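You operate a simulated robot arm through the tools that you are given. There is no shell and no other tool.

Carry out the task below with a simulated robot arm. There is one attempt and no reset: what you move stays moved.

Task
Tip out the yellow mug, rinse it cold and stand it on the rack.
Fine: the soapy water goes into the sink; turn the tap off. Set down upright: what you pick out.

The check looks at the end state, three seconds after you hand in, the way a careful person would. Anything else that was tipped, shoved, dropped, spilled or broken makes it a failure.

Robot
A 6-joint arm with a two-finger gripper, fixed in place. Base frame: the origin is on the floor under the middle of its stand, x ahead of it, y to its left, z up. Readings come in mm, degrees, newtons and seconds.
It reaches about 1298 mm from its shoulder. Its first joint turns from -149.0 to 149.0 degrees. Payload 1.57 kg.
The TCP is the grasp point between the finger pads, 21 mm short of the fingertips. In the tool frame z runs along the fingers and y along their closing line. The gripper opens to 70 mm; its body begins 50 mm behind the TCP.
Orientation is told as [roll, pitch, yaw] about the base's x, y, z axes, in that order, counted from this pose: with the fingers straight down and closing along the base's y, the tool's x points along the base's -x, its y along +y and its z along -z.

Tools
- The arm moves only by the tool jog_arm. Its argument "plan" is a list of rows, each a list of 7 numbers: the shift along the base's x, y, z in units of 300 mm (1.0 is 300 mm), then the turn, a rotation vector about the base's x, y, z in units of 60 degrees (1.0 is 60 degrees), then the gripper command, from -1 (fully open) to 1 (shut), values between in proportion. In form: [[x, y, z, rx, ry, rz, hand], ...]. A call has 1 to 20 rows; each row is the pose to reach, as a shift and turn from the pose commanded when the call began. A call with a number of a shift or a turn outside -1 to 1 is refused whole. Rows are played at 5 a second. More than 50 mm and 8.6 degrees between two rows, or a gripper value outside its range, and nothing of the call is played. A pose out of reach is approached as far as the arm can. The call stops where the force on the tool passes 40 N (or 10 N more than at its start, if that is more) or the arm is blocked; 0.2 s more then pass. The fingers move at their own pace (about 64.8 mm/s each) and stop on an object; they squeeze with about 30 N. The grip force told is the motor's: it shows also when the fingers shut on nothing. Time passes only in rows, and 0.2 s behind the last, so rows that repeat a pose let the fingers close. It gives the time, the measured TCP pose, the force on the tool (base axes), the opening and the grip force at its end, in the units of the frame above (readings bear some noise), with the torque about the TCP (base axes, N m) and any sound that the robot's microphone picked up, and new pictures: "views" is both (left out), scene, wrist or none.
- Cameras (640 x 400 px; columns grow to the right, rows downward): "scene" is fixed at [399.5, 498.4, 1524]; the picture's right is [-0.83, -0.56, 0.00], its down [0.50, -0.75, -0.43] and it looks along [0.24, -0.36, 0.90] (base axes); focal length 214 px, centre (320, 200). "wrist" rides on the gripper at [79, 4, -81] in the tool frame; the picture's right is [-0.05, 1.00, 0.00], its down [-0.67, -0.04, -0.74] and it looks along [-0.74, -0.04, 0.67] (tool axes); focal length 256 px, centre (320, 200). There is no depth. A picture from a camera that has moved, and an enlarged one, comes with that camera's place and axes in the base frame and with its lens.
- slide_trunk(by): slides the trunk up (or, below 0, down) by that many mm; the arm rides with it, the base frame stays. It gives what a move gives, with no picture.
- inspect(camera, box): a new picture of the part [left, top, right, bottom] of that camera's present view, enlarged. The clock stands still meanwhile.
- job_done(): hands the job in; it is judged then, once.

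Places have to be worked out from the pictures, the camera data and where the tool is seen. Open the gripper and draw the arm clear of the work before you hand the job in, unless the task says otherwise.

The tools are called after "Request:" by a JSON object that holds its "name" and its "arguments". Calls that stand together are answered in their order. jog_arm: Moves the arm, as the interface text tells. Its arguments: {"type":"object","properties":{"plan":{"type":"array","items":{"type":"array","items":{"type":"number"}}},"views":{"type":"string","enum":["both","scene","wrist","none"]}},"required":["plan"]} The other tools are called the same way: slide_trunk (by) moves the trunk up or down; inspect (camera, box) takes an enlarged picture of a part of a camera's view; job_done () hands the job in.

At the start:

```text
t: 0.0
eef_pos: [219.6, 644.0, 1231.7]
ee_rot: [-0.1, 0.0, 0.0]
force: [0.8, 0.1, -0.4]
wrist_torque: [-0.04, 0.0, -0.03]
finger_gap: 70.2
grasp_force: 0.1
trunk travel left (down, up): [-914.0, 56.0]
```

scene: 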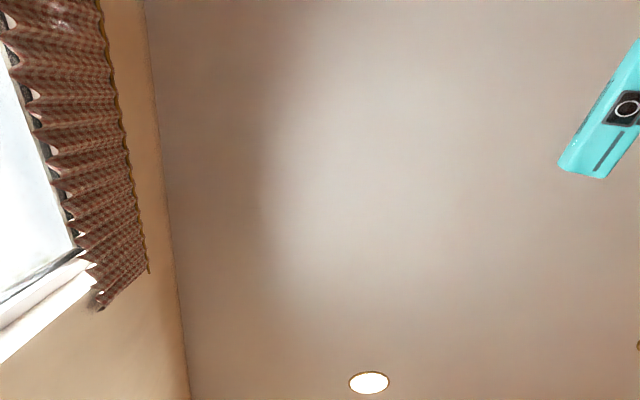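
wrist: 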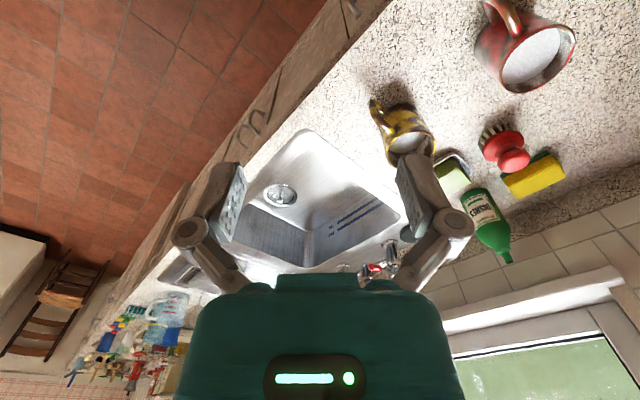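

The scene camera points at the ceiling, so I have only the wrist camera to work with. It shows a sink, a yellow mug beside it, a red mug, a brush, sponges and a tap. I'll enlarge the parts that matter.

Request:
{"name": "inspect", "arguments": {"camera": "wrist", "box": [320, 60, 520, 185]}}

Request:
{"name": "inspect", "arguments": {"camera": "wrist", "box": [220, 120, 460, 300]}}

Request:
{"name": "inspect", "arguments": {"camera": "wrist", "box": [50, 220, 240, 400]}}

Request:
{"name": "inspect", "arguments": {"camera": "wrist", "box": [0, 0, 640, 400]}}

```text
3.20 times, centred on (420, 122) of wrist
camera zoom: at [141.5, 648.0, 1315.2], right [0.05, 1.0, 0.0], down [0.67, -0.04, 0.74], along [0.74, -0.04, -0.67], focal length 819 px, centre (0, 448)
```

zoom: 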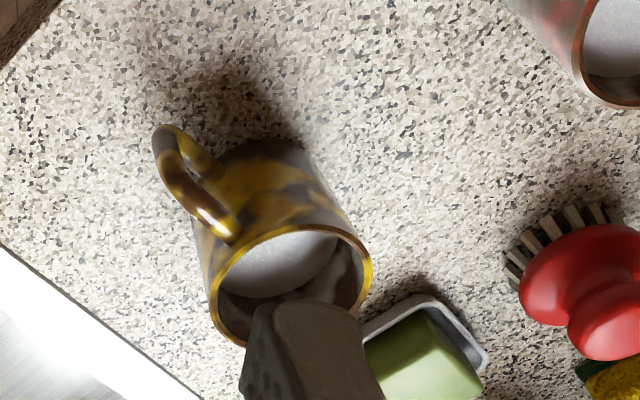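

```text
2.22 times, centred on (340, 210) of wrist
camera zoom: at [141.5, 648.0, 1315.2], right [0.05, 1.0, 0.0], down [0.67, -0.04, 0.74], along [0.74, -0.04, -0.67], focal length 569 px, centre (276, 178)
```

zoom: 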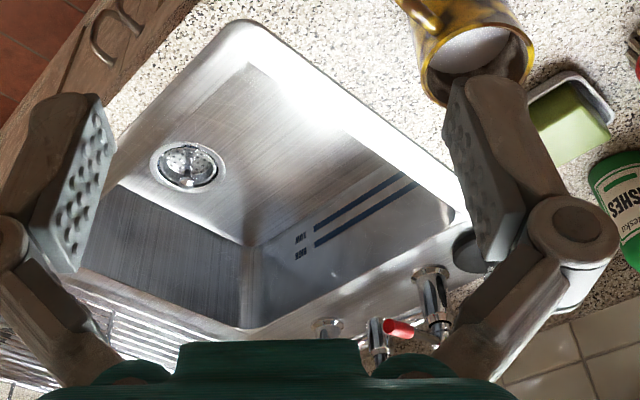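

```text
2.22 times, centred on (145, 310) of wrist
camera zoom: at [141.5, 648.0, 1315.2], right [0.05, 1.0, 0.0], down [0.67, -0.04, 0.74], along [0.74, -0.04, -0.67], focal length 569 px, centre (709, -44)
```

zoom: 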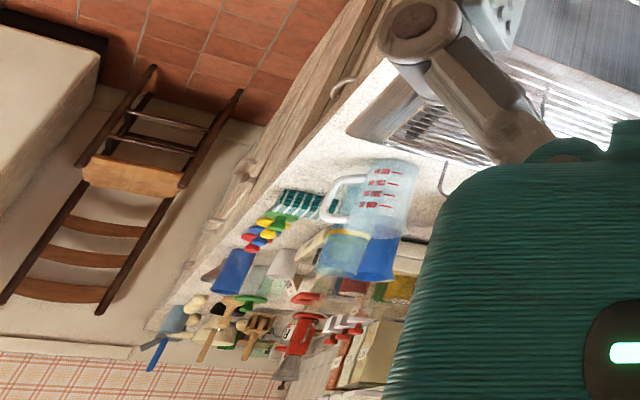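

```text
1.00 times, centred on (320, 200) of wrist (not enlarged: the box is as wide or as high as the picture)
camera zoom: at [141.5, 648.0, 1315.2], right [0.05, 1.0, 0.0], down [0.67, -0.04, 0.74], along [0.74, -0.04, -0.67], focal length 256 px, centre (320, 200)
```

zoom: 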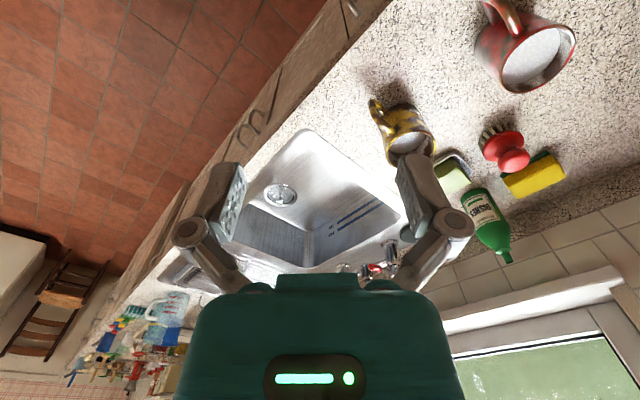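

The counter edge runs diagonally, at about -45° in the base frame, so the wall and tap lie towards (0.7, 0.7). I'll yaw the gripper 45° in place to look square at the counter and get a second viewpoint for judging distance.

Request:
{"name": "jog_arm", "arguments": {"plan": [[0, 0, 0, 0, 0, 0.125, -1], [0, 0, 0, 0, 0, 0.25, -1], [0, 0, 0, 0, 0, 0.375, -1], [0, 0, 0, 0, 0, 0.5, -1], [0, 0, 0, 0, 0, 0.625, -1], [0, 0, 0, 0, 0, 0.75, -1], [0, 0, 0, 0, 0, 0.75, -1]], "views": "wrist"}}

```text
t: 1.6
eef_pos: [222.2, 643.9, 1233.7]
ee_rot: [0.0, -0.1, 45.1]
force: [0.5, -0.3, -0.4]
wrist_torque: [-0.01, 0.0, 0.02]
finger_gap: 70.3
grasp_force: 0.0
trunk travel left (down, up): [-914.0, 56.0]
camera wrist: at [162.3, 590.4, 1315.2], right [-0.67, 0.74, 0.0], down [0.5, 0.45, 0.74], along [0.55, 0.5, -0.67], focal length 256 px, centre (320, 200)
```

wrist: 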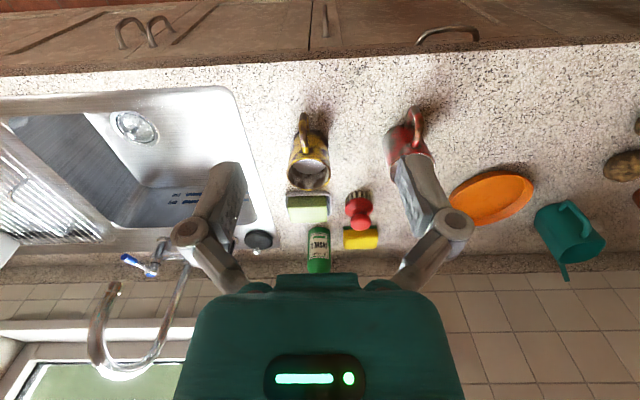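

This view lays the counter out square. From left to right it holds the drying rack, the sink with an arched spout and a blue lever, the yellow mug, sponges, a red mug and an orange plate. I'll move about 280 mm along the counter towards the sink, still in front of the counter edge, to see the tap and rack.

Request:
{"name": "jog_arm", "arguments": {"plan": [[0.115, -0.109, 0, 0, 0, 0.03, -1], [0.23, -0.218, 0, 0, 0, 0.03, -1], [0.345, -0.327, 0, 0, 0, 0.03, -1], [0.46, -0.436, 0, 0, 0, 0.03, -1], [0.575, -0.545, 0, 0, 0, 0.03, -1], [0.69, -0.654, 0, 0, 0, 0.03, -1], [0.69, -0.654, 0, 0, 0, 0.03, -1]], "views": "wrist"}}

```text
t: 3.2
eef_pos: [429.4, 445.2, 1232.2]
ee_rot: [0.0, 0.1, 46.9]
force: [-0.6, 0.6, -0.3]
wrist_torque: [0.05, 0.0, 0.01]
finger_gap: 70.1
grasp_force: 0.0
trunk travel left (down, up): [-914.0, 56.0]
camera wrist: at [371.3, 390.8, 1315.3], right [-0.69, 0.72, 0.0], down [0.48, 0.46, 0.74], along [0.54, 0.52, -0.67], focal length 256 px, centre (320, 200)
```

wrist: 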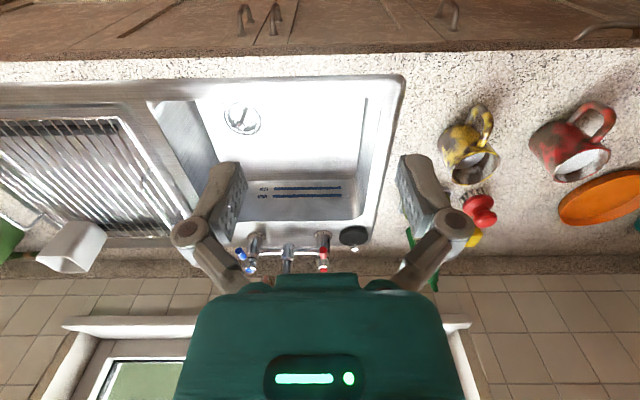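

Request:
{"name": "inspect", "arguments": {"camera": "wrist", "box": [0, 90, 200, 290]}}

Request:
{"name": "inspect", "arguments": {"camera": "wrist", "box": [180, 170, 420, 300]}}

Request:
{"name": "inspect", "arguments": {"camera": "wrist", "box": [400, 80, 640, 240]}}

```text
2.00 times, centred on (100, 190) of wrist
camera zoom: at [371.3, 390.8, 1315.3], right [-0.69, 0.72, 0.0], down [0.48, 0.46, 0.74], along [0.54, 0.52, -0.67], focal length 512 px, centre (760, 220)
```

zoom: 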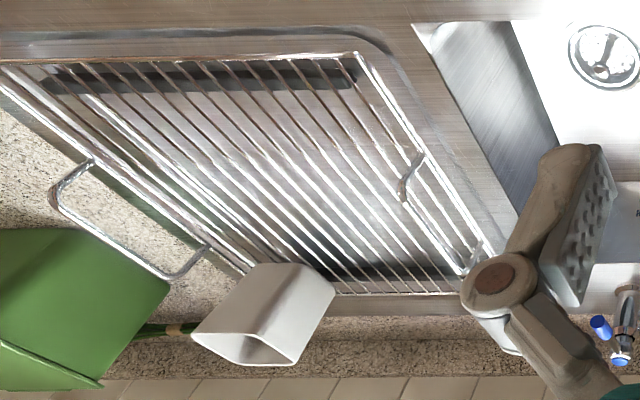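

```text
2.67 times, centred on (300, 235) of wrist
camera zoom: at [371.3, 390.8, 1315.3], right [-0.69, 0.72, 0.0], down [0.48, 0.46, 0.74], along [0.54, 0.52, -0.67], focal length 683 px, centre (373, 107)
```

zoom: 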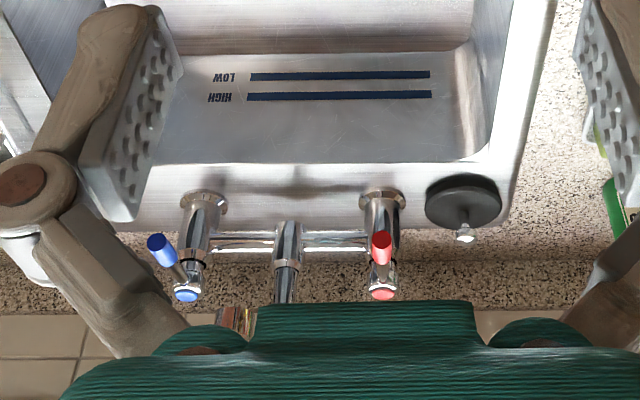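

```text
2.50 times, centred on (520, 160) of wrist
camera zoom: at [371.3, 390.8, 1315.3], right [-0.69, 0.72, 0.0], down [0.48, 0.46, 0.74], along [0.54, 0.52, -0.67], focal length 640 px, centre (-180, 300)
```

zoom: 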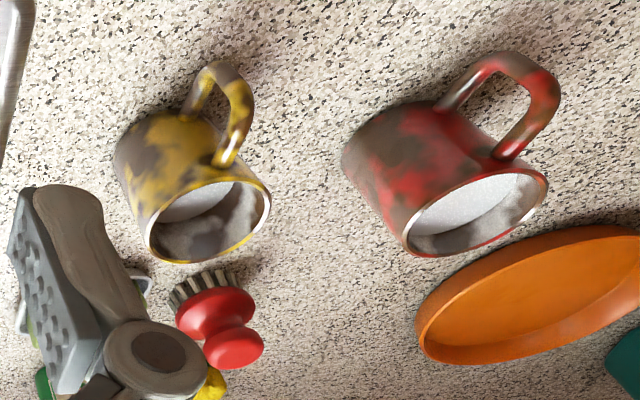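

I worked out some positions from the two views. The counter is at about z 895, and the mug rim centre is near (387, 776, 996), about 80 mm across, with its handle pointing at the robot. Both tap levers point to the front. I'll move to a spot where I can see the spout arch clear of the gripper body.

Request:
{"name": "jog_arm", "arguments": {"plan": [[-0.11, 0.1, 0, 0, 0, -0.1, -1], [-0.22, 0.2, 0, 0, 0, -0.2, -1], [-0.33, 0.3, 0, 0, 0, -0.3, -1], [-0.44, 0.4, 0, 0, 0, -0.4, -1], [-0.55, 0.5, 0, 0, 0, -0.5, -1], [-0.55, 0.5, 0, 0, 0, -0.6, -1], [-0.55, 0.5, 0, 0, 0, -0.6, -1]], "views": "wrist"}}

```text
t: 4.8
eef_pos: [261.1, 599.4, 1232.3]
ee_rot: [0.0, -0.1, 10.6]
force: [0.4, -0.4, 0.7]
wrist_torque: [0.01, -0.03, 0.0]
finger_gap: 70.1
grasp_force: 0.1
trunk travel left (down, up): [-914.0, 56.0]
camera wrist: at [182.5, 587.6, 1315.2], right [-0.13, 0.99, 0.0], down [0.66, 0.09, 0.74], along [0.74, 0.1, -0.67], focal length 256 px, centre (320, 200)
```

wrist: 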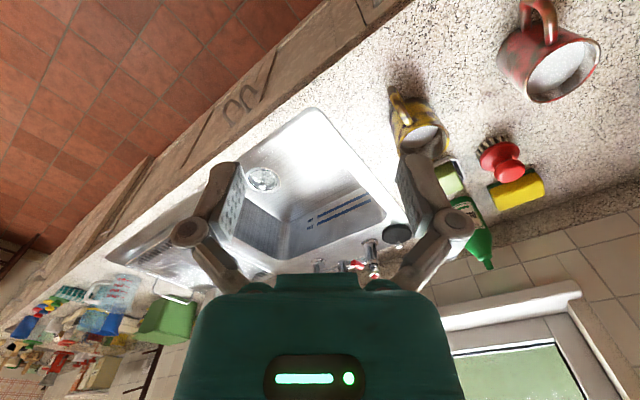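

The spout outlet looks to be near n 963, z 1120, on the sink's centre line. I'll move in front of the tap and then pitch the gripper up so the camera looks straight at the tap and levers.

Request:
{"name": "jog_arm", "arguments": {"plan": [[0.103, -0.0975, 0, 0, 0, 0.1, -1], [0.206, -0.195, 0, 0, 0, 0.2, -1], [0.309, -0.2925, 0, 0, 0, 0.3, -1], [0.412, -0.39, 0, 0, 0, 0.4, -1], [0.515, -0.4875, 0, 0, 0, 0.5, -1], [0.618, -0.585, 0, 0, 0, 0.6, -1], [0.721, -0.6825, 0, 0, 0, 0.6, -1], [0.823, -0.78, 0, 0, 0, 0.6, -1], [0.823, -0.78, 0, 0, 0, 0.6, -1]], "views": "none"}}

Request:
{"name": "jog_arm", "arguments": {"plan": [[0, 0, 0, 0.09, -0.085, 0, -1], [0, 0, 0, 0.18, -0.17, 0, -1], [0, 0, 0, 0.27, -0.255, 0, -1], [0, 0, 0, 0.36, -0.34, 0, -1], [0, 0, 0, 0.45, -0.425, 0, -1], [0, 0, 0, 0.45, -0.425, 0, -1]], "views": "wrist"}}

```text
t: 6.8
eef_pos: [511.4, 361.7, 1232.2]
ee_rot: [0.0, 0.0, 46.7]
force: [0.2, -0.4, -0.2]
wrist_torque: [0.03, -0.01, 0.03]
finger_gap: 70.0
grasp_force: 0.0
trunk travel left (down, up): [-914.0, 56.0]
```

```text
t: 8.2
eef_pos: [520.3, 371.8, 1270.1]
ee_rot: [-0.1, -37.2, 47.0]
force: [-1.3, 0.0, 0.0]
wrist_torque: [0.01, -0.01, 0.0]
finger_gap: 70.2
grasp_force: 0.2
out of reach, approached as far as the arm can: row 2, 3, 4, 5, 6
trunk travel left (down, up): [-914.0, 56.0]
camera wrist: at [439.6, 292.4, 1288.7], right [-0.7, 0.71, 0.03], down [0.08, 0.04, 1.0], along [0.71, 0.7, -0.08], focal length 256 px, centre (320, 200)
```

wrist: 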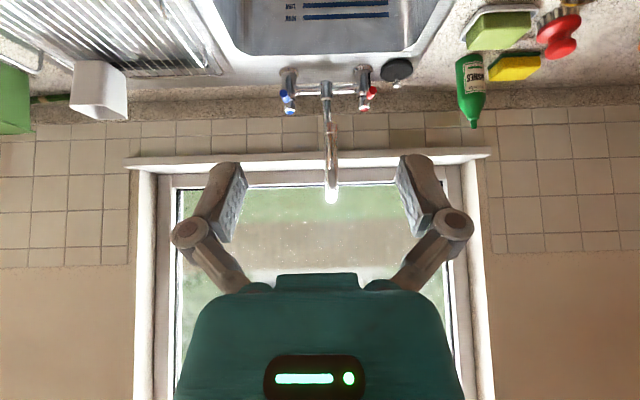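

The reach limit lifted the TCP a little, but nothing was touched. I'll enlarge the tap and rack from this frontal view.

Request:
{"name": "inspect", "arguments": {"camera": "wrist", "box": [250, 40, 410, 220]}}

Request:
{"name": "inspect", "arguments": {"camera": "wrist", "box": [0, 0, 240, 140]}}

```text
2.22 times, centred on (330, 130) of wrist
camera zoom: at [439.6, 292.4, 1288.7], right [-0.7, 0.71, 0.03], down [0.08, 0.04, 1.0], along [0.71, 0.7, -0.08], focal length 569 px, centre (298, 356)
```

zoom: 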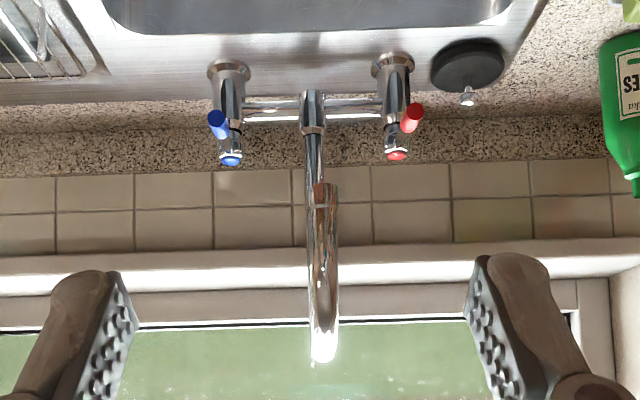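

```text
2.67 times, centred on (120, 70) of wrist
camera zoom: at [439.6, 292.4, 1288.7], right [-0.7, 0.71, 0.03], down [0.08, 0.04, 1.0], along [0.71, 0.7, -0.08], focal length 683 px, centre (853, 547)
```

zoom: 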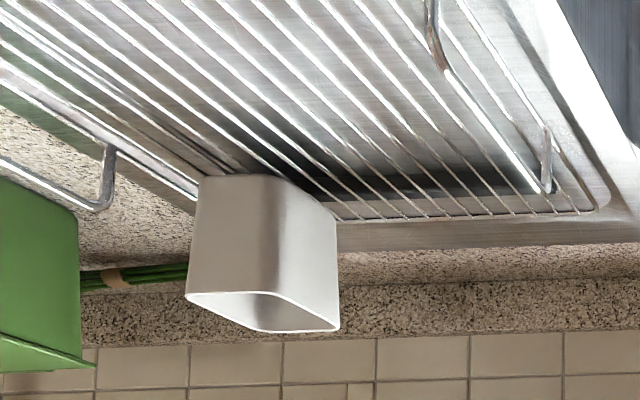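

I have rough positions for the tap: outlet near (730, 616, 1125), and the blue lever tip near (890, 630, 1005) pointing to the front. Sliding the trunk down 200 mm gives vertical parallax and a better working height. The TCP is still in front of the counter edge at n 685.

Request:
{"name": "slide_trunk", "arguments": {"by": -200}}

Request:
{"name": "inspect", "arguments": {"camera": "wrist", "box": [0, 0, 640, 400]}}

Request:
{"name": "inspect", "arguments": {"camera": "wrist", "box": [240, 60, 440, 260]}}

```text
t: 10.4
eef_pos: [518.7, 371.3, 1070.8]
ee_rot: [0.0, -37.2, 46.8]
force: [0.8, 0.1, -0.3]
wrist_torque: [0.0, -0.02, -0.05]
finger_gap: 70.0
grasp_force: 0.0
trunk travel left (down, up): [-714.0, 256.0]
```

```text
1.00 times, centred on (320, 200) of wrist (not enlarged: the box is as wide or as high as the picture)
camera zoom: at [439.6, 292.4, 1088.7], right [-0.7, 0.71, 0.03], down [0.08, 0.04, 1.0], along [0.71, 0.7, -0.08], focal length 256 px, centre (320, 200)
```

zoom: 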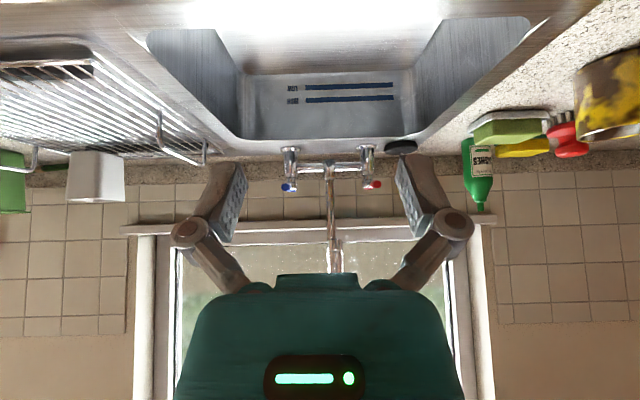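

```text
2.00 times, centred on (340, 160) of wrist
camera zoom: at [439.6, 292.4, 1088.7], right [-0.7, 0.71, 0.03], down [0.08, 0.04, 1.0], along [0.71, 0.7, -0.08], focal length 512 px, centre (280, 280)
```

zoom: 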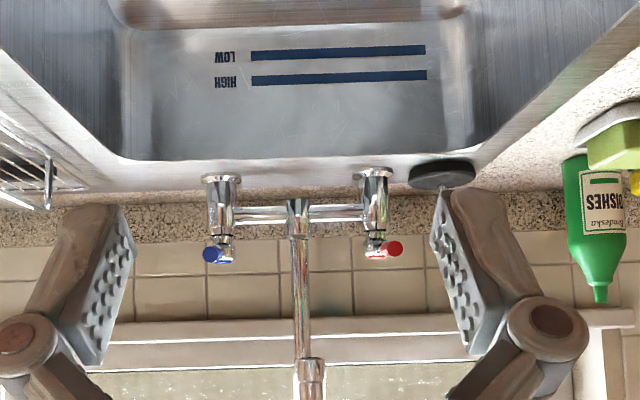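

Vertical parallax puts the blue lever tip near (868, 613, 1015) and its pivot about 90 mm further back. I'll sidestep to the lever's line first, staying clear of the spout, then advance towards it for a closer look.

Request:
{"name": "jog_arm", "arguments": {"plan": [[0.115, -0.109, 0.03, 0, 0, 0, -1], [0.23, -0.218, 0.06, 0, 0, 0, -1], [0.34, -0.105, 0.09, 0, 0, 0, -1], [0.45, 0.012, 0.13, 0, 0, 0, -1], [0.56, 0.129, 0.13, 0, 0, 0, -1], [0.67, 0.246, 0.13, 0, 0, 0, -1], [0.78, 0.363, 0.13, 0, 0, 0, -1], [0.78, 0.363, 0.13, 0, 0, 0, -1]], "views": "wrist"}}

```text
t: 12.2
eef_pos: [753.0, 477.9, 1070.9]
ee_rot: [-0.2, -37.0, 46.8]
force: [0.3, 0.4, 0.1]
wrist_torque: [0.0, 0.0, 0.03]
finger_gap: 70.3
grasp_force: 0.1
out of reach, approached as far as the arm can: row 1, 2, 3, 4, 5, 6, 7, 8
trunk travel left (down, up): [-714.0, 256.0]
camera wrist: at [673.9, 400.0, 1088.5], right [-0.7, 0.72, 0.03], down [0.08, 0.04, 1.0], along [0.71, 0.7, -0.08], focal length 256 px, centre (320, 200)
```

wrist: 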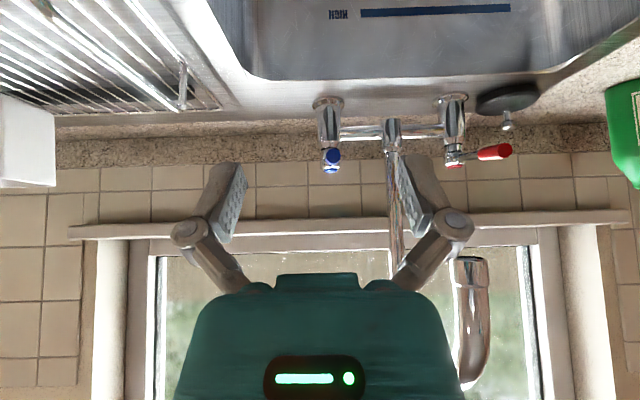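

The lever is now almost dead ahead. The tip triangulates consistently to about (866, 612, 1017), and the spout outlet to about (735, 618, 1124). I'll enlarge the lever to see its shape.

Request:
{"name": "inspect", "arguments": {"camera": "wrist", "box": [270, 80, 390, 200]}}

Request:
{"name": "inspect", "arguments": {"camera": "wrist", "box": [380, 80, 560, 200]}}

Request:
{"name": "inspect", "arguments": {"camera": "wrist", "box": [0, 0, 240, 200]}}

```text
3.33 times, centred on (330, 140) of wrist
camera zoom: at [673.9, 400.0, 1088.5], right [-0.7, 0.72, 0.03], down [0.08, 0.04, 1.0], along [0.71, 0.7, -0.08], focal length 853 px, centre (287, 400)
```

zoom: 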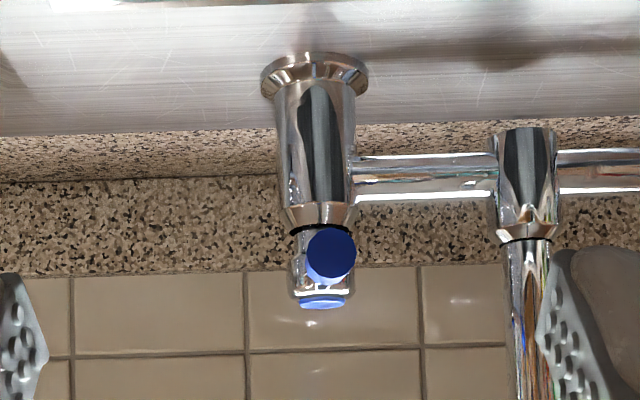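

```text
3.33 times, centred on (470, 140) of wrist
camera zoom: at [673.9, 400.0, 1088.5], right [-0.7, 0.72, 0.03], down [0.08, 0.04, 1.0], along [0.71, 0.7, -0.08], focal length 853 px, centre (-180, 400)
```

zoom: 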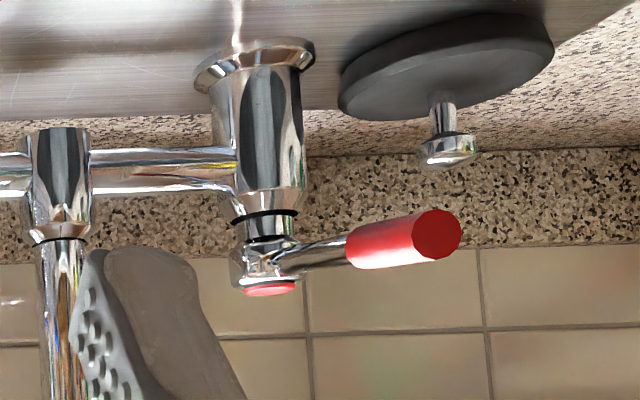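

```text
2.00 times, centred on (120, 100) of wrist
camera zoom: at [673.9, 400.0, 1088.5], right [-0.7, 0.72, 0.03], down [0.08, 0.04, 1.0], along [0.71, 0.7, -0.08], focal length 512 px, centre (720, 400)
```

zoom: 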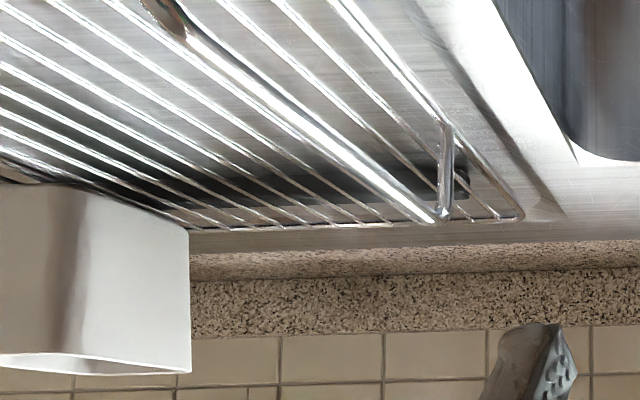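

The lever is a thin stem with a sleeve about 17 mm thick, pointing at the robot, and its pivot is near (934, 680). I'll advance part way in line with it, fingers open to straddle it, then check alignment.

Request:
{"name": "jog_arm", "arguments": {"plan": [[0.08, 0.1, -0.033, 0, 0, 0, -1], [0.16, 0.2, -0.066, 0, 0, 0, -1], [0.239, 0.302, -0.1, 0, 0, 0, -1], [0.239, 0.302, -0.1, 0, 0, 0, -1]], "views": "wrist"}}

```text
t: 13.2
eef_pos: [825.9, 570.4, 1070.2]
ee_rot: [-0.1, -36.9, 46.8]
force: [-0.5, -0.2, -0.7]
wrist_torque: [-0.01, 0.0, 0.0]
finger_gap: 70.3
grasp_force: 0.1
out of reach, approached as far as the arm can: row 1, 2, 3, 4
trunk travel left (down, up): [-714.0, 256.0]
camera wrist: at [744.9, 491.6, 1088.5], right [-0.7, 0.71, 0.03], down [0.08, 0.04, 1.0], along [0.71, 0.7, -0.08], focal length 256 px, centre (320, 200)
```

wrist: 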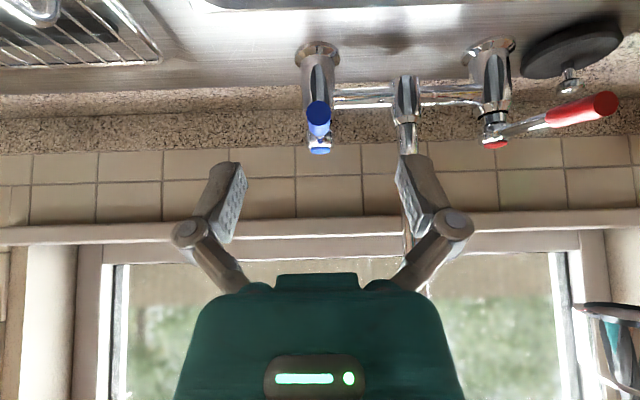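

The z reading hasn't changed whatever I command, so this arm works like a SCARA and height comes only from the trunk. The lever is well centred between the fingers, so I'll lower the trunk 52 mm to lever height.

Request:
{"name": "slide_trunk", "arguments": {"by": -52}}

Request:
{"name": "inspect", "arguments": {"camera": "wrist", "box": [0, 0, 640, 400]}}

```text
t: 14.1
eef_pos: [825.7, 569.8, 1017.7]
ee_rot: [-0.1, -37.1, 46.9]
force: [-0.1, 0.1, 0.2]
wrist_torque: [-0.01, 0.0, 0.01]
finger_gap: 70.2
grasp_force: 0.0
trunk travel left (down, up): [-662.0, 308.0]
```

```text
1.00 times, centred on (320, 200) of wrist (not enlarged: the box is as wide or as high as the picture)
camera zoom: at [744.9, 491.2, 1036.6], right [-0.7, 0.71, 0.03], down [0.08, 0.04, 1.0], along [0.71, 0.7, -0.08], focal length 256 px, centre (320, 200)
```

zoom: 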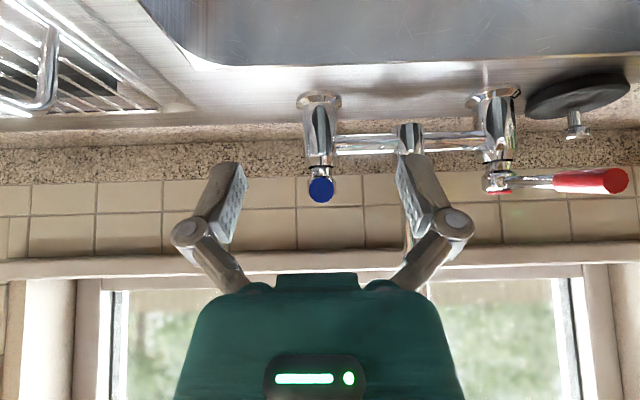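

The lever tip sits right on the TCP's line of sight, about 59 mm ahead. I'll advance about 72 mm so the open fingers straddle the sleeve.

Request:
{"name": "jog_arm", "arguments": {"plan": [[0.055, 0.058, 0, 0, 0, 0, -1], [0.11, 0.116, 0, 0, 0, 0, -1], [0.165, 0.1745, 0, 0, 0, 0, -1], [0.165, 0.1745, 0, 0, 0, 0, -1]], "views": "wrist"}}

```text
t: 15.1
eef_pos: [876.5, 623.7, 1017.3]
ee_rot: [-0.2, -37.1, 46.8]
force: [-0.5, -0.2, 0.1]
wrist_torque: [-0.01, 0.01, 0.0]
finger_gap: 69.8
grasp_force: 0.0
trunk travel left (down, up): [-662.0, 308.0]
camera wrist: at [796.1, 544.9, 1036.4], right [-0.7, 0.71, 0.03], down [0.08, 0.04, 1.0], along [0.71, 0.7, -0.08], focal length 256 px, centre (320, 200)
```

wrist: 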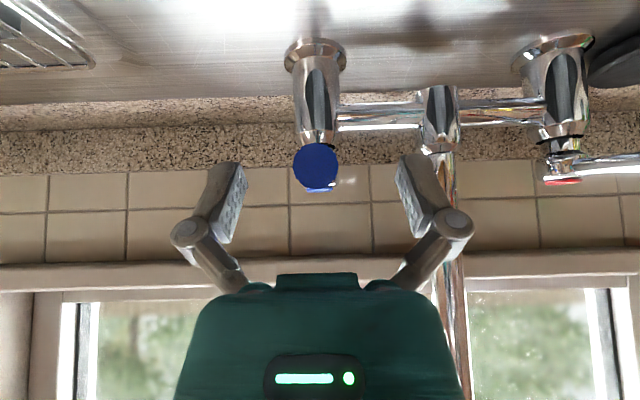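

The sleeve is between the fingers. I'll close to a loose gap of about 30 mm, then nudge in the +s direction (outward) by about 20 mm to feel which way it turns.

Request:
{"name": "jog_arm", "arguments": {"plan": [[0, 0, 0, 0, 0, 0, 0.15], [0, 0, 0, 0, 0, 0, 0.15], [0, 0, 0, 0, 0, 0, 0.15]], "views": "none"}}

Request:
{"name": "jog_arm", "arguments": {"plan": [[0.0145, -0.0137, 0, 0, 0, 0, 0.15], [0.029, -0.0275, 0, 0, 0, 0, 0.15], [0.0436, -0.0412, 0, 0, 0, 0, 0.15], [0.0436, -0.0412, 0, 0, 0, 0, 0.15]], "views": "wrist"}}

```text
t: 15.9
eef_pos: [876.2, 623.2, 1019.2]
ee_rot: [-0.1, -37.1, 46.6]
force: [0.3, -0.4, 0.1]
wrist_torque: [0.02, 0.0, -0.03]
finger_gap: 29.5
grasp_force: 0.0
trunk travel left (down, up): [-662.0, 308.0]
```

```text
t: 16.9
eef_pos: [889.1, 609.6, 1019.0]
ee_rot: [-0.2, -37.1, 46.9]
force: [-1.0, 1.0, 0.4]
wrist_torque: [-0.03, -0.01, 0.02]
finger_gap: 30.3
grasp_force: 0.6
trunk travel left (down, up): [-662.0, 308.0]
camera wrist: at [808.2, 531.4, 1036.5], right [-0.7, 0.71, 0.03], down [0.08, 0.04, 1.0], along [0.71, 0.7, -0.08], focal length 256 px, centre (320, 200)
```

wrist: 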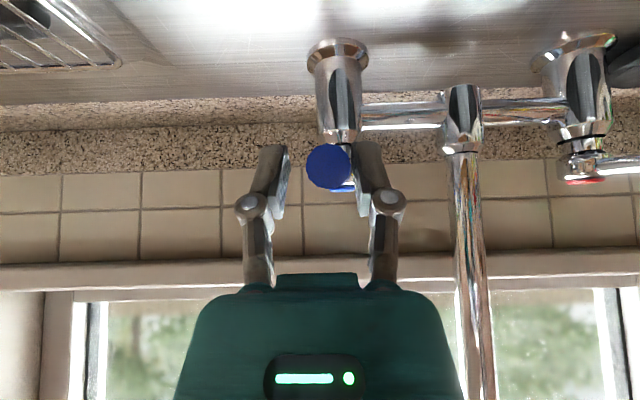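

The lever follows the finger outward with only about 1.4 N, so +s is its free direction. I'll carry on along the arc about the pivot, yawing with the lever, and listen for water.

Request:
{"name": "jog_arm", "arguments": {"plan": [[0.021, -0.012, 0, 0, 0, 0.083, 0.1], [0.043, -0.022, 0, 0, 0, 0.167, 0.1], [0.066, -0.0303, 0, 0, 0, 0.25, 0.1], [0.0893, -0.0367, 0, 0, 0, 0.333, 0.1], [0.0893, -0.0367, 0, 0, 0, 0.333, 0.1]], "views": "wrist"}}

```text
t: 18.1
eef_pos: [915.9, 598.4, 1018.7]
ee_rot: [-0.1, -37.1, 66.9]
force: [0.3, -0.5, 0.2]
wrist_torque: [-0.03, -0.02, 0.0]
finger_gap: 31.5
grasp_force: 0.2
trunk travel left (down, up): [-662.0, 308.0]
camera wrist: at [866.8, 497.1, 1036.5], right [-0.9, 0.43, 0.03], down [0.06, 0.06, 1.0], along [0.43, 0.9, -0.08], focal length 256 px, centre (320, 200)
```

wrist: 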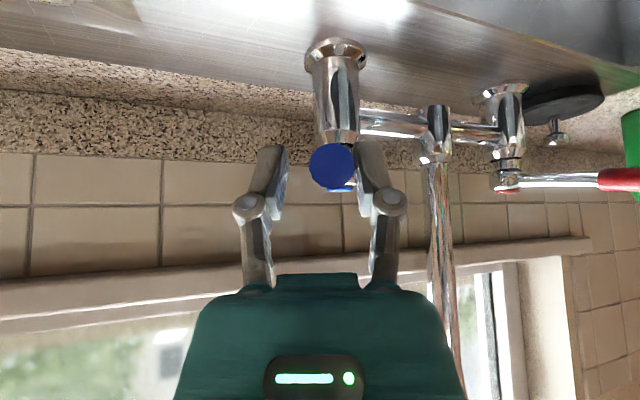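

The lever is following well at about 30° but there's no water sound yet. I'll carry on round the arc to about 60° with a slightly wider gap and less yaw.

Request:
{"name": "jog_arm", "arguments": {"plan": [[0.0233, -0.0037, 0, 0, 0, 0.05, 0], [0.0477, -0.006, 0, 0, 0, 0.1, -0.1], [0.072, -0.0057, 0, 0, 0, 0.15, -0.2], [0.096, -0.0037, 0, 0, 0, 0.2, -0.2], [0.1203, 0.0007, 0, 0, 0, 0.25, -0.2], [0.1437, 0.007, 0, 0, 0, 0.3, -0.2], [0.1437, 0.007, 0, 0, 0, 0.3, -0.2]], "views": "wrist"}}

```text
t: 19.7
eef_pos: [958.9, 600.6, 1018.3]
ee_rot: [-0.1, -37.0, 84.9]
force: [0.3, -0.2, 0.3]
wrist_torque: [-0.04, 0.0, 0.04]
finger_gap: 42.1
grasp_force: 0.0
trunk travel left (down, up): [-662.0, 308.0]
camera wrist: at [943.8, 489.6, 1036.4], right [-0.99, 0.13, 0.03], down [0.04, 0.08, 1.0], along [0.13, 0.99, -0.08], focal length 256 px, centre (320, 200)
```

wrist: 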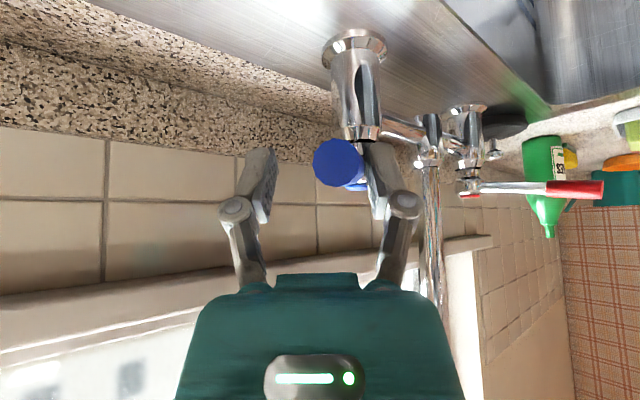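

Still no sound and very little resistance, with the lever at about 52°. I'll carry on to about 80° and watch for a stop or sound.

Request:
{"name": "jog_arm", "arguments": {"plan": [[0.023, 0.0083, 0, 0, 0, 0.05, -0.2], [0.045, 0.019, 0, 0, 0, 0.1, -0.2], [0.066, 0.031, 0, 0, 0, 0.15, -0.2], [0.086, 0.045, 0, 0, 0, 0.2, -0.2], [0.1047, 0.0607, 0, 0, 0, 0.25, -0.2], [0.1047, 0.0607, 0, 0, 0, 0.25, -0.2]], "views": "wrist"}}

```text
t: 21.1
eef_pos: [989.9, 619.8, 1017.4]
ee_rot: [0.0, -37.0, 99.9]
force: [-0.3, 0.3, -0.4]
wrist_torque: [-0.04, -0.05, 0.02]
finger_gap: 41.9
grasp_force: 0.1
trunk travel left (down, up): [-662.0, 308.0]
camera wrist: at [1003.5, 507.8, 1036.4], right [-0.99, -0.13, 0.03], down [0.02, 0.09, 1.0], along [-0.13, 0.99, -0.08], focal length 256 px, centre (320, 200)
```

wrist: 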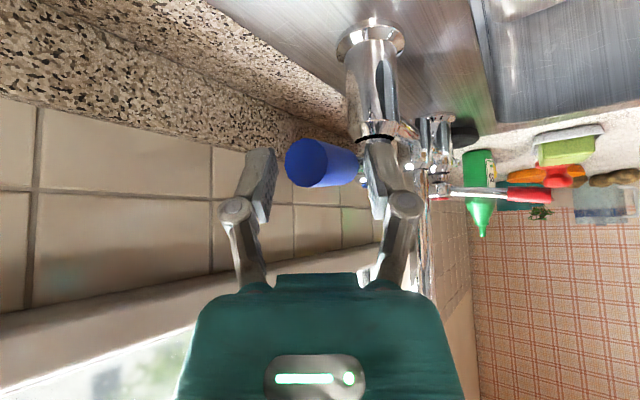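

The lever is at roughly 80° with no sound reported. I'll lift clear of it with the trunk, then back away and look at the spout outlet.

Request:
{"name": "slide_trunk", "arguments": {"by": 80}}

Request:
{"name": "jog_arm", "arguments": {"plan": [[-0.08, -0.14, 0, 0, 0, -0.1, -1], [-0.2, -0.25, 0, 0, 0, -0.2, -1], [-0.32, -0.36, 0, 0, 0, -0.3, -1], [-0.44, -0.47, 0, 0, 0, -0.4, -1], [-0.56, -0.56, 0, 0, 0, -0.5, -1], [-0.68, -0.62, 0, 0, 0, -0.6, -1], [-0.68, -0.62, 0, 0, 0, -0.7, -1], [-0.68, -0.62, 0, 0, 0, -0.7, -1]], "views": "wrist"}}

```text
t: 22.3
eef_pos: [989.9, 619.4, 1098.9]
ee_rot: [-0.1, -37.0, 99.8]
force: [0.6, 0.6, -0.1]
wrist_torque: [0.01, -0.02, -0.02]
finger_gap: 41.9
grasp_force: 0.1
trunk travel left (down, up): [-742.0, 228.0]
```

```text
t: 24.1
eef_pos: [785.1, 434.1, 1098.5]
ee_rot: [-0.1, -37.0, 57.7]
force: [0.2, 0.2, 0.1]
wrist_torque: [-0.06, 0.01, -0.02]
finger_gap: 69.8
grasp_force: 0.0
trunk travel left (down, up): [-742.0, 228.0]
camera wrist: at [721.2, 341.7, 1116.5], right [-0.82, 0.57, 0.03], down [0.07, 0.05, 1.0], along [0.57, 0.82, -0.08], focal length 256 px, centre (320, 200)
```

wrist: 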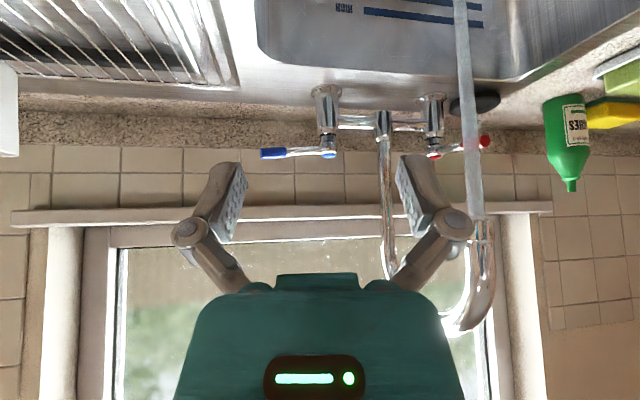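

Water is running from the spout, and the stream falls near (737, 618). Next is the mug: I'll back out from the sink area first, then travel left in front of the counter to face the mug handle.

Request:
{"name": "jog_arm", "arguments": {"plan": [[-0.148, -0.017, 0, 0, 0, -0.03, -1], [-0.295, -0.034, 0, 0, 0, -0.06, -1], [-0.443, -0.052, 0, 0, 0, -0.09, -1], [-0.59, -0.069, 0, 0, 0, -0.12, -1], [-0.738, -0.086, 0, 0, 0, -0.15, -1], [-0.886, -0.103, 0, 0, 0, -0.185, -1]], "views": "none"}}

Request:
{"name": "jog_arm", "arguments": {"plan": [[-0.1095, 0.0978, 0, 0, 0, 0, -1], [-0.219, 0.1955, 0, 0, 0, 0, -1], [-0.3285, 0.293, 0, 0, 0, 0, -1], [-0.438, 0.391, 0, 0, 0, 0, -1], [-0.5475, 0.489, 0, 0, 0, 0, -1], [-0.657, 0.5865, 0, 0, 0, 0, -1], [-0.7665, 0.684, 0, 0, 0, 0, -1], [-0.876, 0.782, 0, 0, 0, 0, -1], [-0.876, 0.782, 0, 0, 0, 0, -1]], "views": "wrist"}}

```text
t: 25.5
eef_pos: [519.4, 402.4, 1098.5]
ee_rot: [-0.2, -37.2, 46.7]
force: [-0.8, -0.1, -0.7]
wrist_torque: [0.05, 0.0, 0.0]
finger_gap: 70.1
grasp_force: 0.1
trunk travel left (down, up): [-742.0, 228.0]
```

```text
t: 27.5
eef_pos: [252.6, 635.8, 1098.0]
ee_rot: [0.0, -36.9, 46.8]
force: [-1.3, -0.3, 0.4]
wrist_torque: [0.04, -0.01, -0.05]
finger_gap: 70.1
grasp_force: 0.1
trunk travel left (down, up): [-742.0, 228.0]
camera wrist: at [171.9, 557.0, 1116.6], right [-0.7, 0.72, 0.03], down [0.08, 0.04, 1.0], along [0.71, 0.7, -0.08], focal length 256 px, centre (320, 200)
```

wrist: 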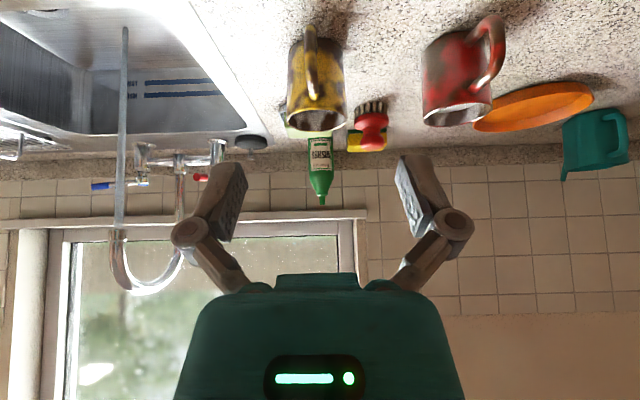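

Request:
{"name": "inspect", "arguments": {"camera": "wrist", "box": [250, 0, 400, 150]}}

```text
2.67 times, centred on (325, 75) of wrist
camera zoom: at [171.9, 557.0, 1116.6], right [-0.7, 0.72, 0.03], down [0.08, 0.04, 1.0], along [0.71, 0.7, -0.08], focal length 683 px, centre (307, 533)
```

zoom: 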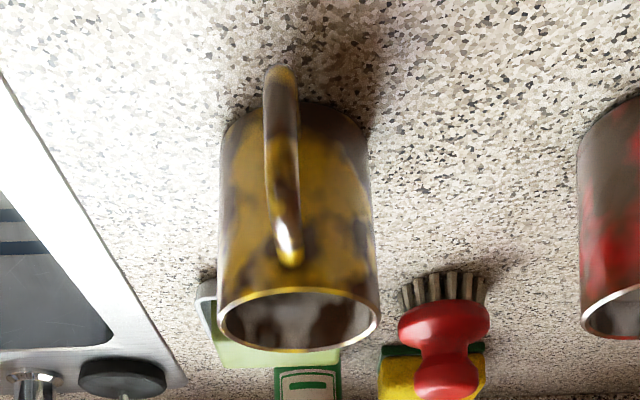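

The mug handle points almost straight at the gripper, a few millimetres towards the sink side. I'll lower the trunk 90 mm, still in front of the counter edge, for vertical parallax on the mug.

Request:
{"name": "slide_trunk", "arguments": {"by": -90}}

Request:
{"name": "inspect", "arguments": {"camera": "wrist", "box": [220, 20, 420, 200]}}

```text
t: 28.7
eef_pos: [252.5, 635.1, 1008.2]
ee_rot: [-0.2, -37.0, 46.7]
force: [0.5, -0.5, 0.2]
wrist_torque: [-0.01, 0.0, 0.01]
finger_gap: 69.7
grasp_force: 0.1
trunk travel left (down, up): [-652.0, 318.0]
```

```text
2.22 times, centred on (320, 110) of wrist
camera zoom: at [172.4, 556.7, 1026.7], right [-0.7, 0.72, 0.03], down [0.08, 0.04, 1.0], along [0.71, 0.7, -0.08], focal length 569 px, centre (320, 400)
```

zoom: 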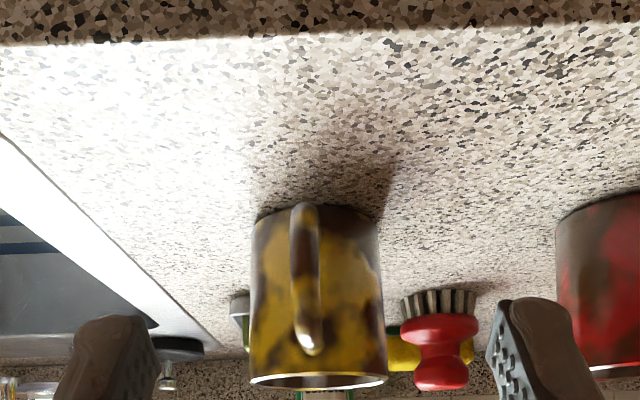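

The rim is at z 992, about 75 mm across, which is wider than the gripper opens, so the handle is the place to grip. Before holding any water, I'll check in free space that the wrist can pitch to horizontal for pouring.

Request:
{"name": "jog_arm", "arguments": {"plan": [[0, 0, 0.055, 0.092, -0.0864, 0, -1], [0, 0, 0.117, 0.184, -0.1729, 0, -1], [0, 0, 0.187, 0.276, -0.2593, 0, -1], [0, 0, 0.262, 0.368, -0.3457, 0, -1], [0, 0, 0.341, 0.46, -0.4321, 0, -1], [0, 0, 0.422, 0.552, -0.5186, 0, -1], [0, 0, 0.506, 0.644, -0.605, 0, -1], [0, 0, 0.506, 0.644, -0.605, 0, -1]], "views": "wrist"}}

```text
t: 30.5
eef_pos: [251.8, 635.1, 1157.1]
ee_rot: [157.2, -89.8, -110.6]
force: [-0.1, -0.5, 0.3]
wrist_torque: [-0.01, 0.01, -0.01]
finger_gap: 70.2
grasp_force: 0.0
out of reach, approached as far as the arm can: row 6, 7, 8
trunk travel left (down, up): [-652.0, 318.0]
camera wrist: at [193.1, 579.1, 1079.2], right [-0.73, 0.69, 0.05], down [-0.49, -0.57, 0.66], along [0.49, 0.46, 0.75], focal length 256 px, centre (320, 200)
```

wrist: 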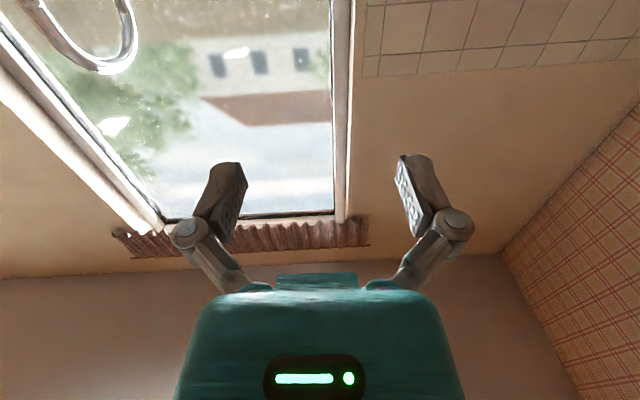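

The wrist reaches horizontal, with about 187 mm from wrist centre to TCP. Next I'll test rolling about the finger axis in free space.

Request:
{"name": "jog_arm", "arguments": {"plan": [[0, 0, 0, 0.096, 0.102, 0, -1], [0, 0, 0, 0.192, 0.204, 0, -1], [0, 0, 0, 0.288, 0.306, 0, -1], [0, 0, 0, 0.384, 0.408, 0, -1], [0, 0, 0, 0.48, 0.51, 0, -1], [0, 0, 0, 0.576, 0.612, 0, -1], [0, 0, 0, 0.672, 0.714, 0, -1], [0, 0, 0, 0.768, 0.816, 0, -1], [0, 0, 0, 0.864, 0.918, 0, -1], [0, 0, 0, 0.864, 0.918, 0, -1]], "views": "none"}}

Request:
{"name": "jog_arm", "arguments": {"plan": [[0, 0, 0, 0.096, 0.102, 0, -1], [0, 0, 0, 0.192, 0.204, 0, -1], [0, 0, 0, 0.288, 0.306, 0, -1], [0, 0, 0, 0.384, 0.408, 0, -1], [0, 0, 0, 0.48, 0.51, 0, -1], [0, 0, 0, 0.576, 0.612, 0, -1], [0, 0, 0, 0.672, 0.714, 0, -1], [0, 0, 0, 0.768, 0.816, 0, -1], [0, 0, 0, 0.864, 0.918, 0, -1], [0, 0, 0, 0.864, 0.918, 0, -1]], "views": "wrist"}}

```text
t: 32.7
eef_pos: [251.4, 634.7, 1156.0]
ee_rot: [89.9, -14.2, -43.4]
force: [0.4, 0.3, -0.1]
wrist_torque: [0.02, -0.01, 0.0]
finger_gap: 70.0
grasp_force: 0.1
trunk travel left (down, up): [-652.0, 318.0]
```

```text
t: 34.9
eef_pos: [408.4, 571.0, 1147.1]
ee_rot: [83.7, 61.1, -38.6]
force: [-0.2, 0.3, 0.1]
wrist_torque: [-0.02, -0.02, -0.01]
finger_gap: 70.0
grasp_force: 0.1
out of reach, approached as far as the arm can: row 2, 3, 4, 5, 6, 7, 8, 9, 10
trunk travel left (down, up): [-652.0, 318.0]
camera wrist: at [337.2, 524.2, 1224.3], right [0.77, -0.47, 0.43], down [-0.18, -0.81, -0.56], along [0.61, 0.35, -0.71], focal length 256 px, centre (320, 200)
```

wrist: 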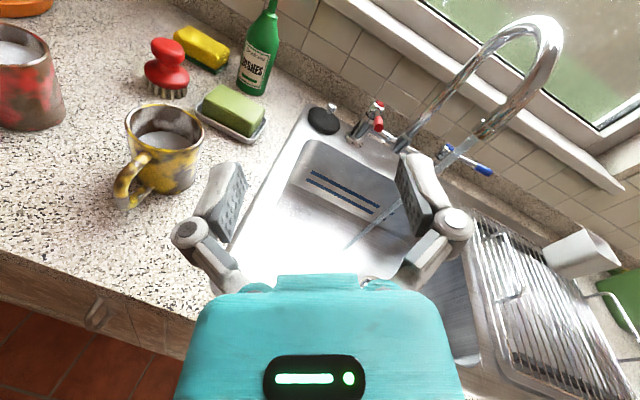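

Roll holds position to about 75° and then hits a joint limit, which shifted the TCP. This view also gives a good upright look at everything: the mug with water in it, the sink, the stream and the rack. I'll go back and test the roll in the other direction.

Request:
{"name": "jog_arm", "arguments": {"plan": [[0, 0, 0, -0.096, -0.102, 0, -1], [0, 0, 0, -0.192, -0.204, 0, -1], [0, 0, 0, -0.288, -0.306, 0, -1], [0, 0, 0, -0.384, -0.408, 0, -1], [0, 0, 0, -0.48, -0.51, 0, -1], [0, 0, 0, -0.576, -0.612, 0, -1], [0, 0, 0, -0.672, -0.714, 0, -1], [0, 0, 0, -0.768, -0.816, 0, -1], [0, 0, 0, -0.864, -0.918, 0, -1], [0, 0, 0, -0.864, -0.918, 0, -1]], "views": "none"}}

Request:
{"name": "jog_arm", "arguments": {"plan": [[0, 0, 0, -0.096, -0.102, 0, -1], [0, 0, 0, -0.192, -0.204, 0, -1], [0, 0, 0, -0.288, -0.306, 0, -1], [0, 0, 0, -0.384, -0.408, 0, -1], [0, 0, 0, -0.48, -0.51, 0, -1], [0, 0, 0, -0.576, -0.612, 0, -1], [0, 0, 0, -0.672, -0.714, 0, -1], [0, 0, 0, -0.768, -0.816, 0, -1], [0, 0, 0, -0.864, -0.918, 0, -1], [0, 0, 0, -0.864, -0.918, 0, -1]], "views": "none"}}

Request:
{"name": "jog_arm", "arguments": {"plan": [[0, 0, 0, -0.096, -0.102, 0, -1], [0, 0, 0, -0.192, -0.204, 0, -1], [0, 0, 0, -0.288, -0.306, 0, -1], [0, 0, 0, -0.384, -0.408, 0, -1], [0, 0, 0, -0.48, -0.51, 0, -1], [0, 0, 0, -0.576, -0.612, 0, -1], [0, 0, 0, -0.672, -0.714, 0, -1], [0, 0, 0, -0.768, -0.816, 0, -1], [0, 0, 0, -0.864, -0.918, 0, -1], [0, 0, 0, -0.864, -0.918, 0, -1]], "views": "none"}}

```text
t: 37.1
eef_pos: [408.0, 569.7, 1122.9]
ee_rot: [79.1, -14.7, -41.0]
force: [-0.2, 0.0, 1.0]
wrist_torque: [0.0, -0.01, 0.01]
finger_gap: 70.3
grasp_force: 0.0
out of reach, approached as far as the arm can: row 1, 2, 3, 4, 5, 6, 7, 8, 9, 10
trunk travel left (down, up): [-652.0, 318.0]
```

```text
t: 39.3
eef_pos: [406.9, 569.5, 1149.2]
ee_rot: [-18.5, -87.7, 54.8]
force: [-0.1, 0.4, -0.4]
wrist_torque: [0.02, 0.02, -0.01]
finger_gap: 70.0
grasp_force: 0.1
out of reach, approached as far as the arm can: row 3, 4, 5, 6, 7, 8, 9, 10
trunk travel left (down, up): [-652.0, 318.0]
```

```text
t: 41.5
eef_pos: [409.9, 568.1, 1187.6]
ee_rot: [-99.9, -13.9, 134.5]
force: [0.9, 0.3, -0.5]
wrist_torque: [0.03, 0.01, -0.02]
finger_gap: 70.0
grasp_force: 0.1
out of reach, approached as far as the arm can: row 1, 2, 3, 4, 5, 6, 7, 8, 9, 10
trunk travel left (down, up): [-652.0, 318.0]
```

Let me look from this pose to confirm the actual orientation before testing further.

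Request:
{"name": "jog_arm", "arguments": {"plan": [[0, 0, 0, 0, 0, 0, -1]], "views": "wrist"}}

```text
t: 41.9
eef_pos: [407.6, 567.8, 1187.4]
ee_rot: [-99.8, -14.1, 134.5]
force: [-0.6, 0.6, 0.3]
wrist_torque: [0.03, -0.02, 0.0]
finger_gap: 70.0
grasp_force: 0.0
trunk travel left (down, up): [-652.0, 318.0]
camera wrist: at [402.1, 461.1, 1152.1], right [-0.08, 0.33, -0.94], down [-1.0, -0.04, 0.07], along [-0.01, 0.94, 0.33], focal length 256 px, centre (320, 200)
```

wrist: 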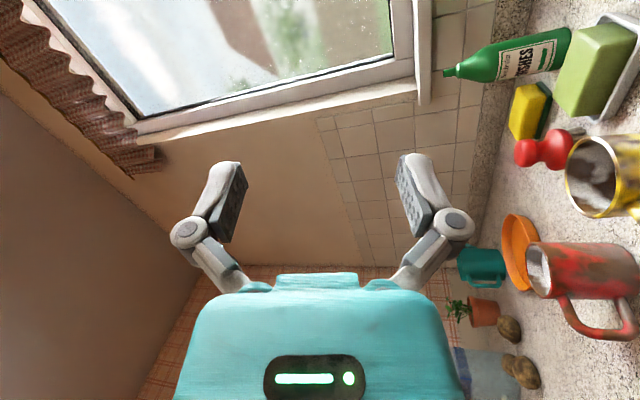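

Request:
{"name": "jog_arm", "arguments": {"plan": [[0, 0, 0, -0.102, -0.092, -0.0235, -1], [0, 0, 0, -0.204, -0.184, -0.047, -1], [0, 0, 0, -0.306, -0.276, -0.0705, -1], [0, 0, 0, -0.408, -0.368, -0.094, -1], [0, 0, 0, -0.51, -0.46, -0.1175, -1], [0, 0, 0, -0.612, -0.552, -0.141, -1], [0, 0, 0, -0.714, -0.644, -0.1645, -1], [0, 0, 0, -0.816, -0.736, -0.188, -1], [0, 0, 0, -0.916, -0.825, -0.211, -1], [0, 0, 0, -0.916, -0.825, -0.211, -1]], "views": "wrist"}}

```text
t: 44.1
eef_pos: [407.4, 569.6, 1188.0]
ee_rot: [-109.2, 59.4, 115.2]
force: [-0.1, -0.2, 0.1]
wrist_torque: [-0.01, 0.01, 0.02]
finger_gap: 70.1
grasp_force: 0.0
trunk travel left (down, up): [-652.0, 318.0]
camera wrist: at [367.8, 477.5, 1242.0], right [0.63, -0.57, -0.53], down [-0.71, -0.16, -0.68], along [0.3, 0.81, -0.51], focal length 256 px, centre (320, 200)
```

wrist: 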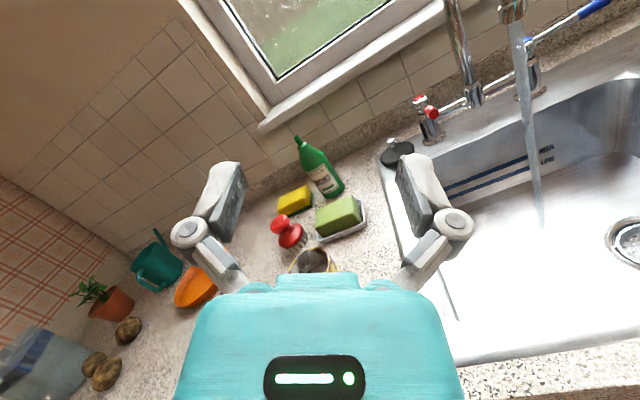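

Rolling negative works to at least -150° with no position shift. That lets me grip the handle with the camera on top (roll -180°) and then roll back the other way to pour. I'll finish the roll to level the fingers and back off a little.

Request:
{"name": "jog_arm", "arguments": {"plan": [[-0.035, -0.037, 0, -0.0885, -0.081, -0.0197, -1], [-0.07, -0.074, 0, -0.177, -0.1615, -0.0393, -1], [-0.105, -0.11, 0, -0.2655, -0.242, -0.059, -1], [-0.137, -0.147, 0, -0.354, -0.323, -0.0786, -1], [-0.137, -0.147, 0, -0.354, -0.323, -0.0786, -1]], "views": "wrist"}}

```text
t: 45.3
eef_pos: [385.6, 567.6, 1189.2]
ee_rot: [-179.7, 80.1, 42.4]
force: [1.2, -0.6, 0.0]
wrist_torque: [0.04, 0.0, -0.03]
finger_gap: 70.0
grasp_force: 0.0
out of reach, approached as far as the arm can: row 1, 2, 3, 4, 5
trunk travel left (down, up): [-652.0, 318.0]
camera wrist: at [318.4, 502.6, 1254.3], right [0.68, -0.74, -0.05], down [-0.48, -0.39, -0.78], along [0.56, 0.56, -0.62], focal length 256 px, centre (320, 200)
```

wrist: 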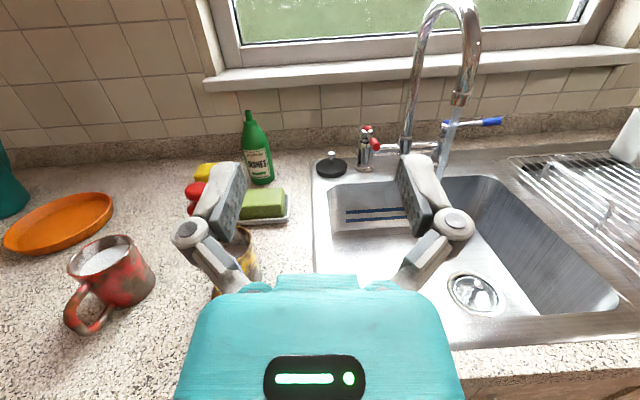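

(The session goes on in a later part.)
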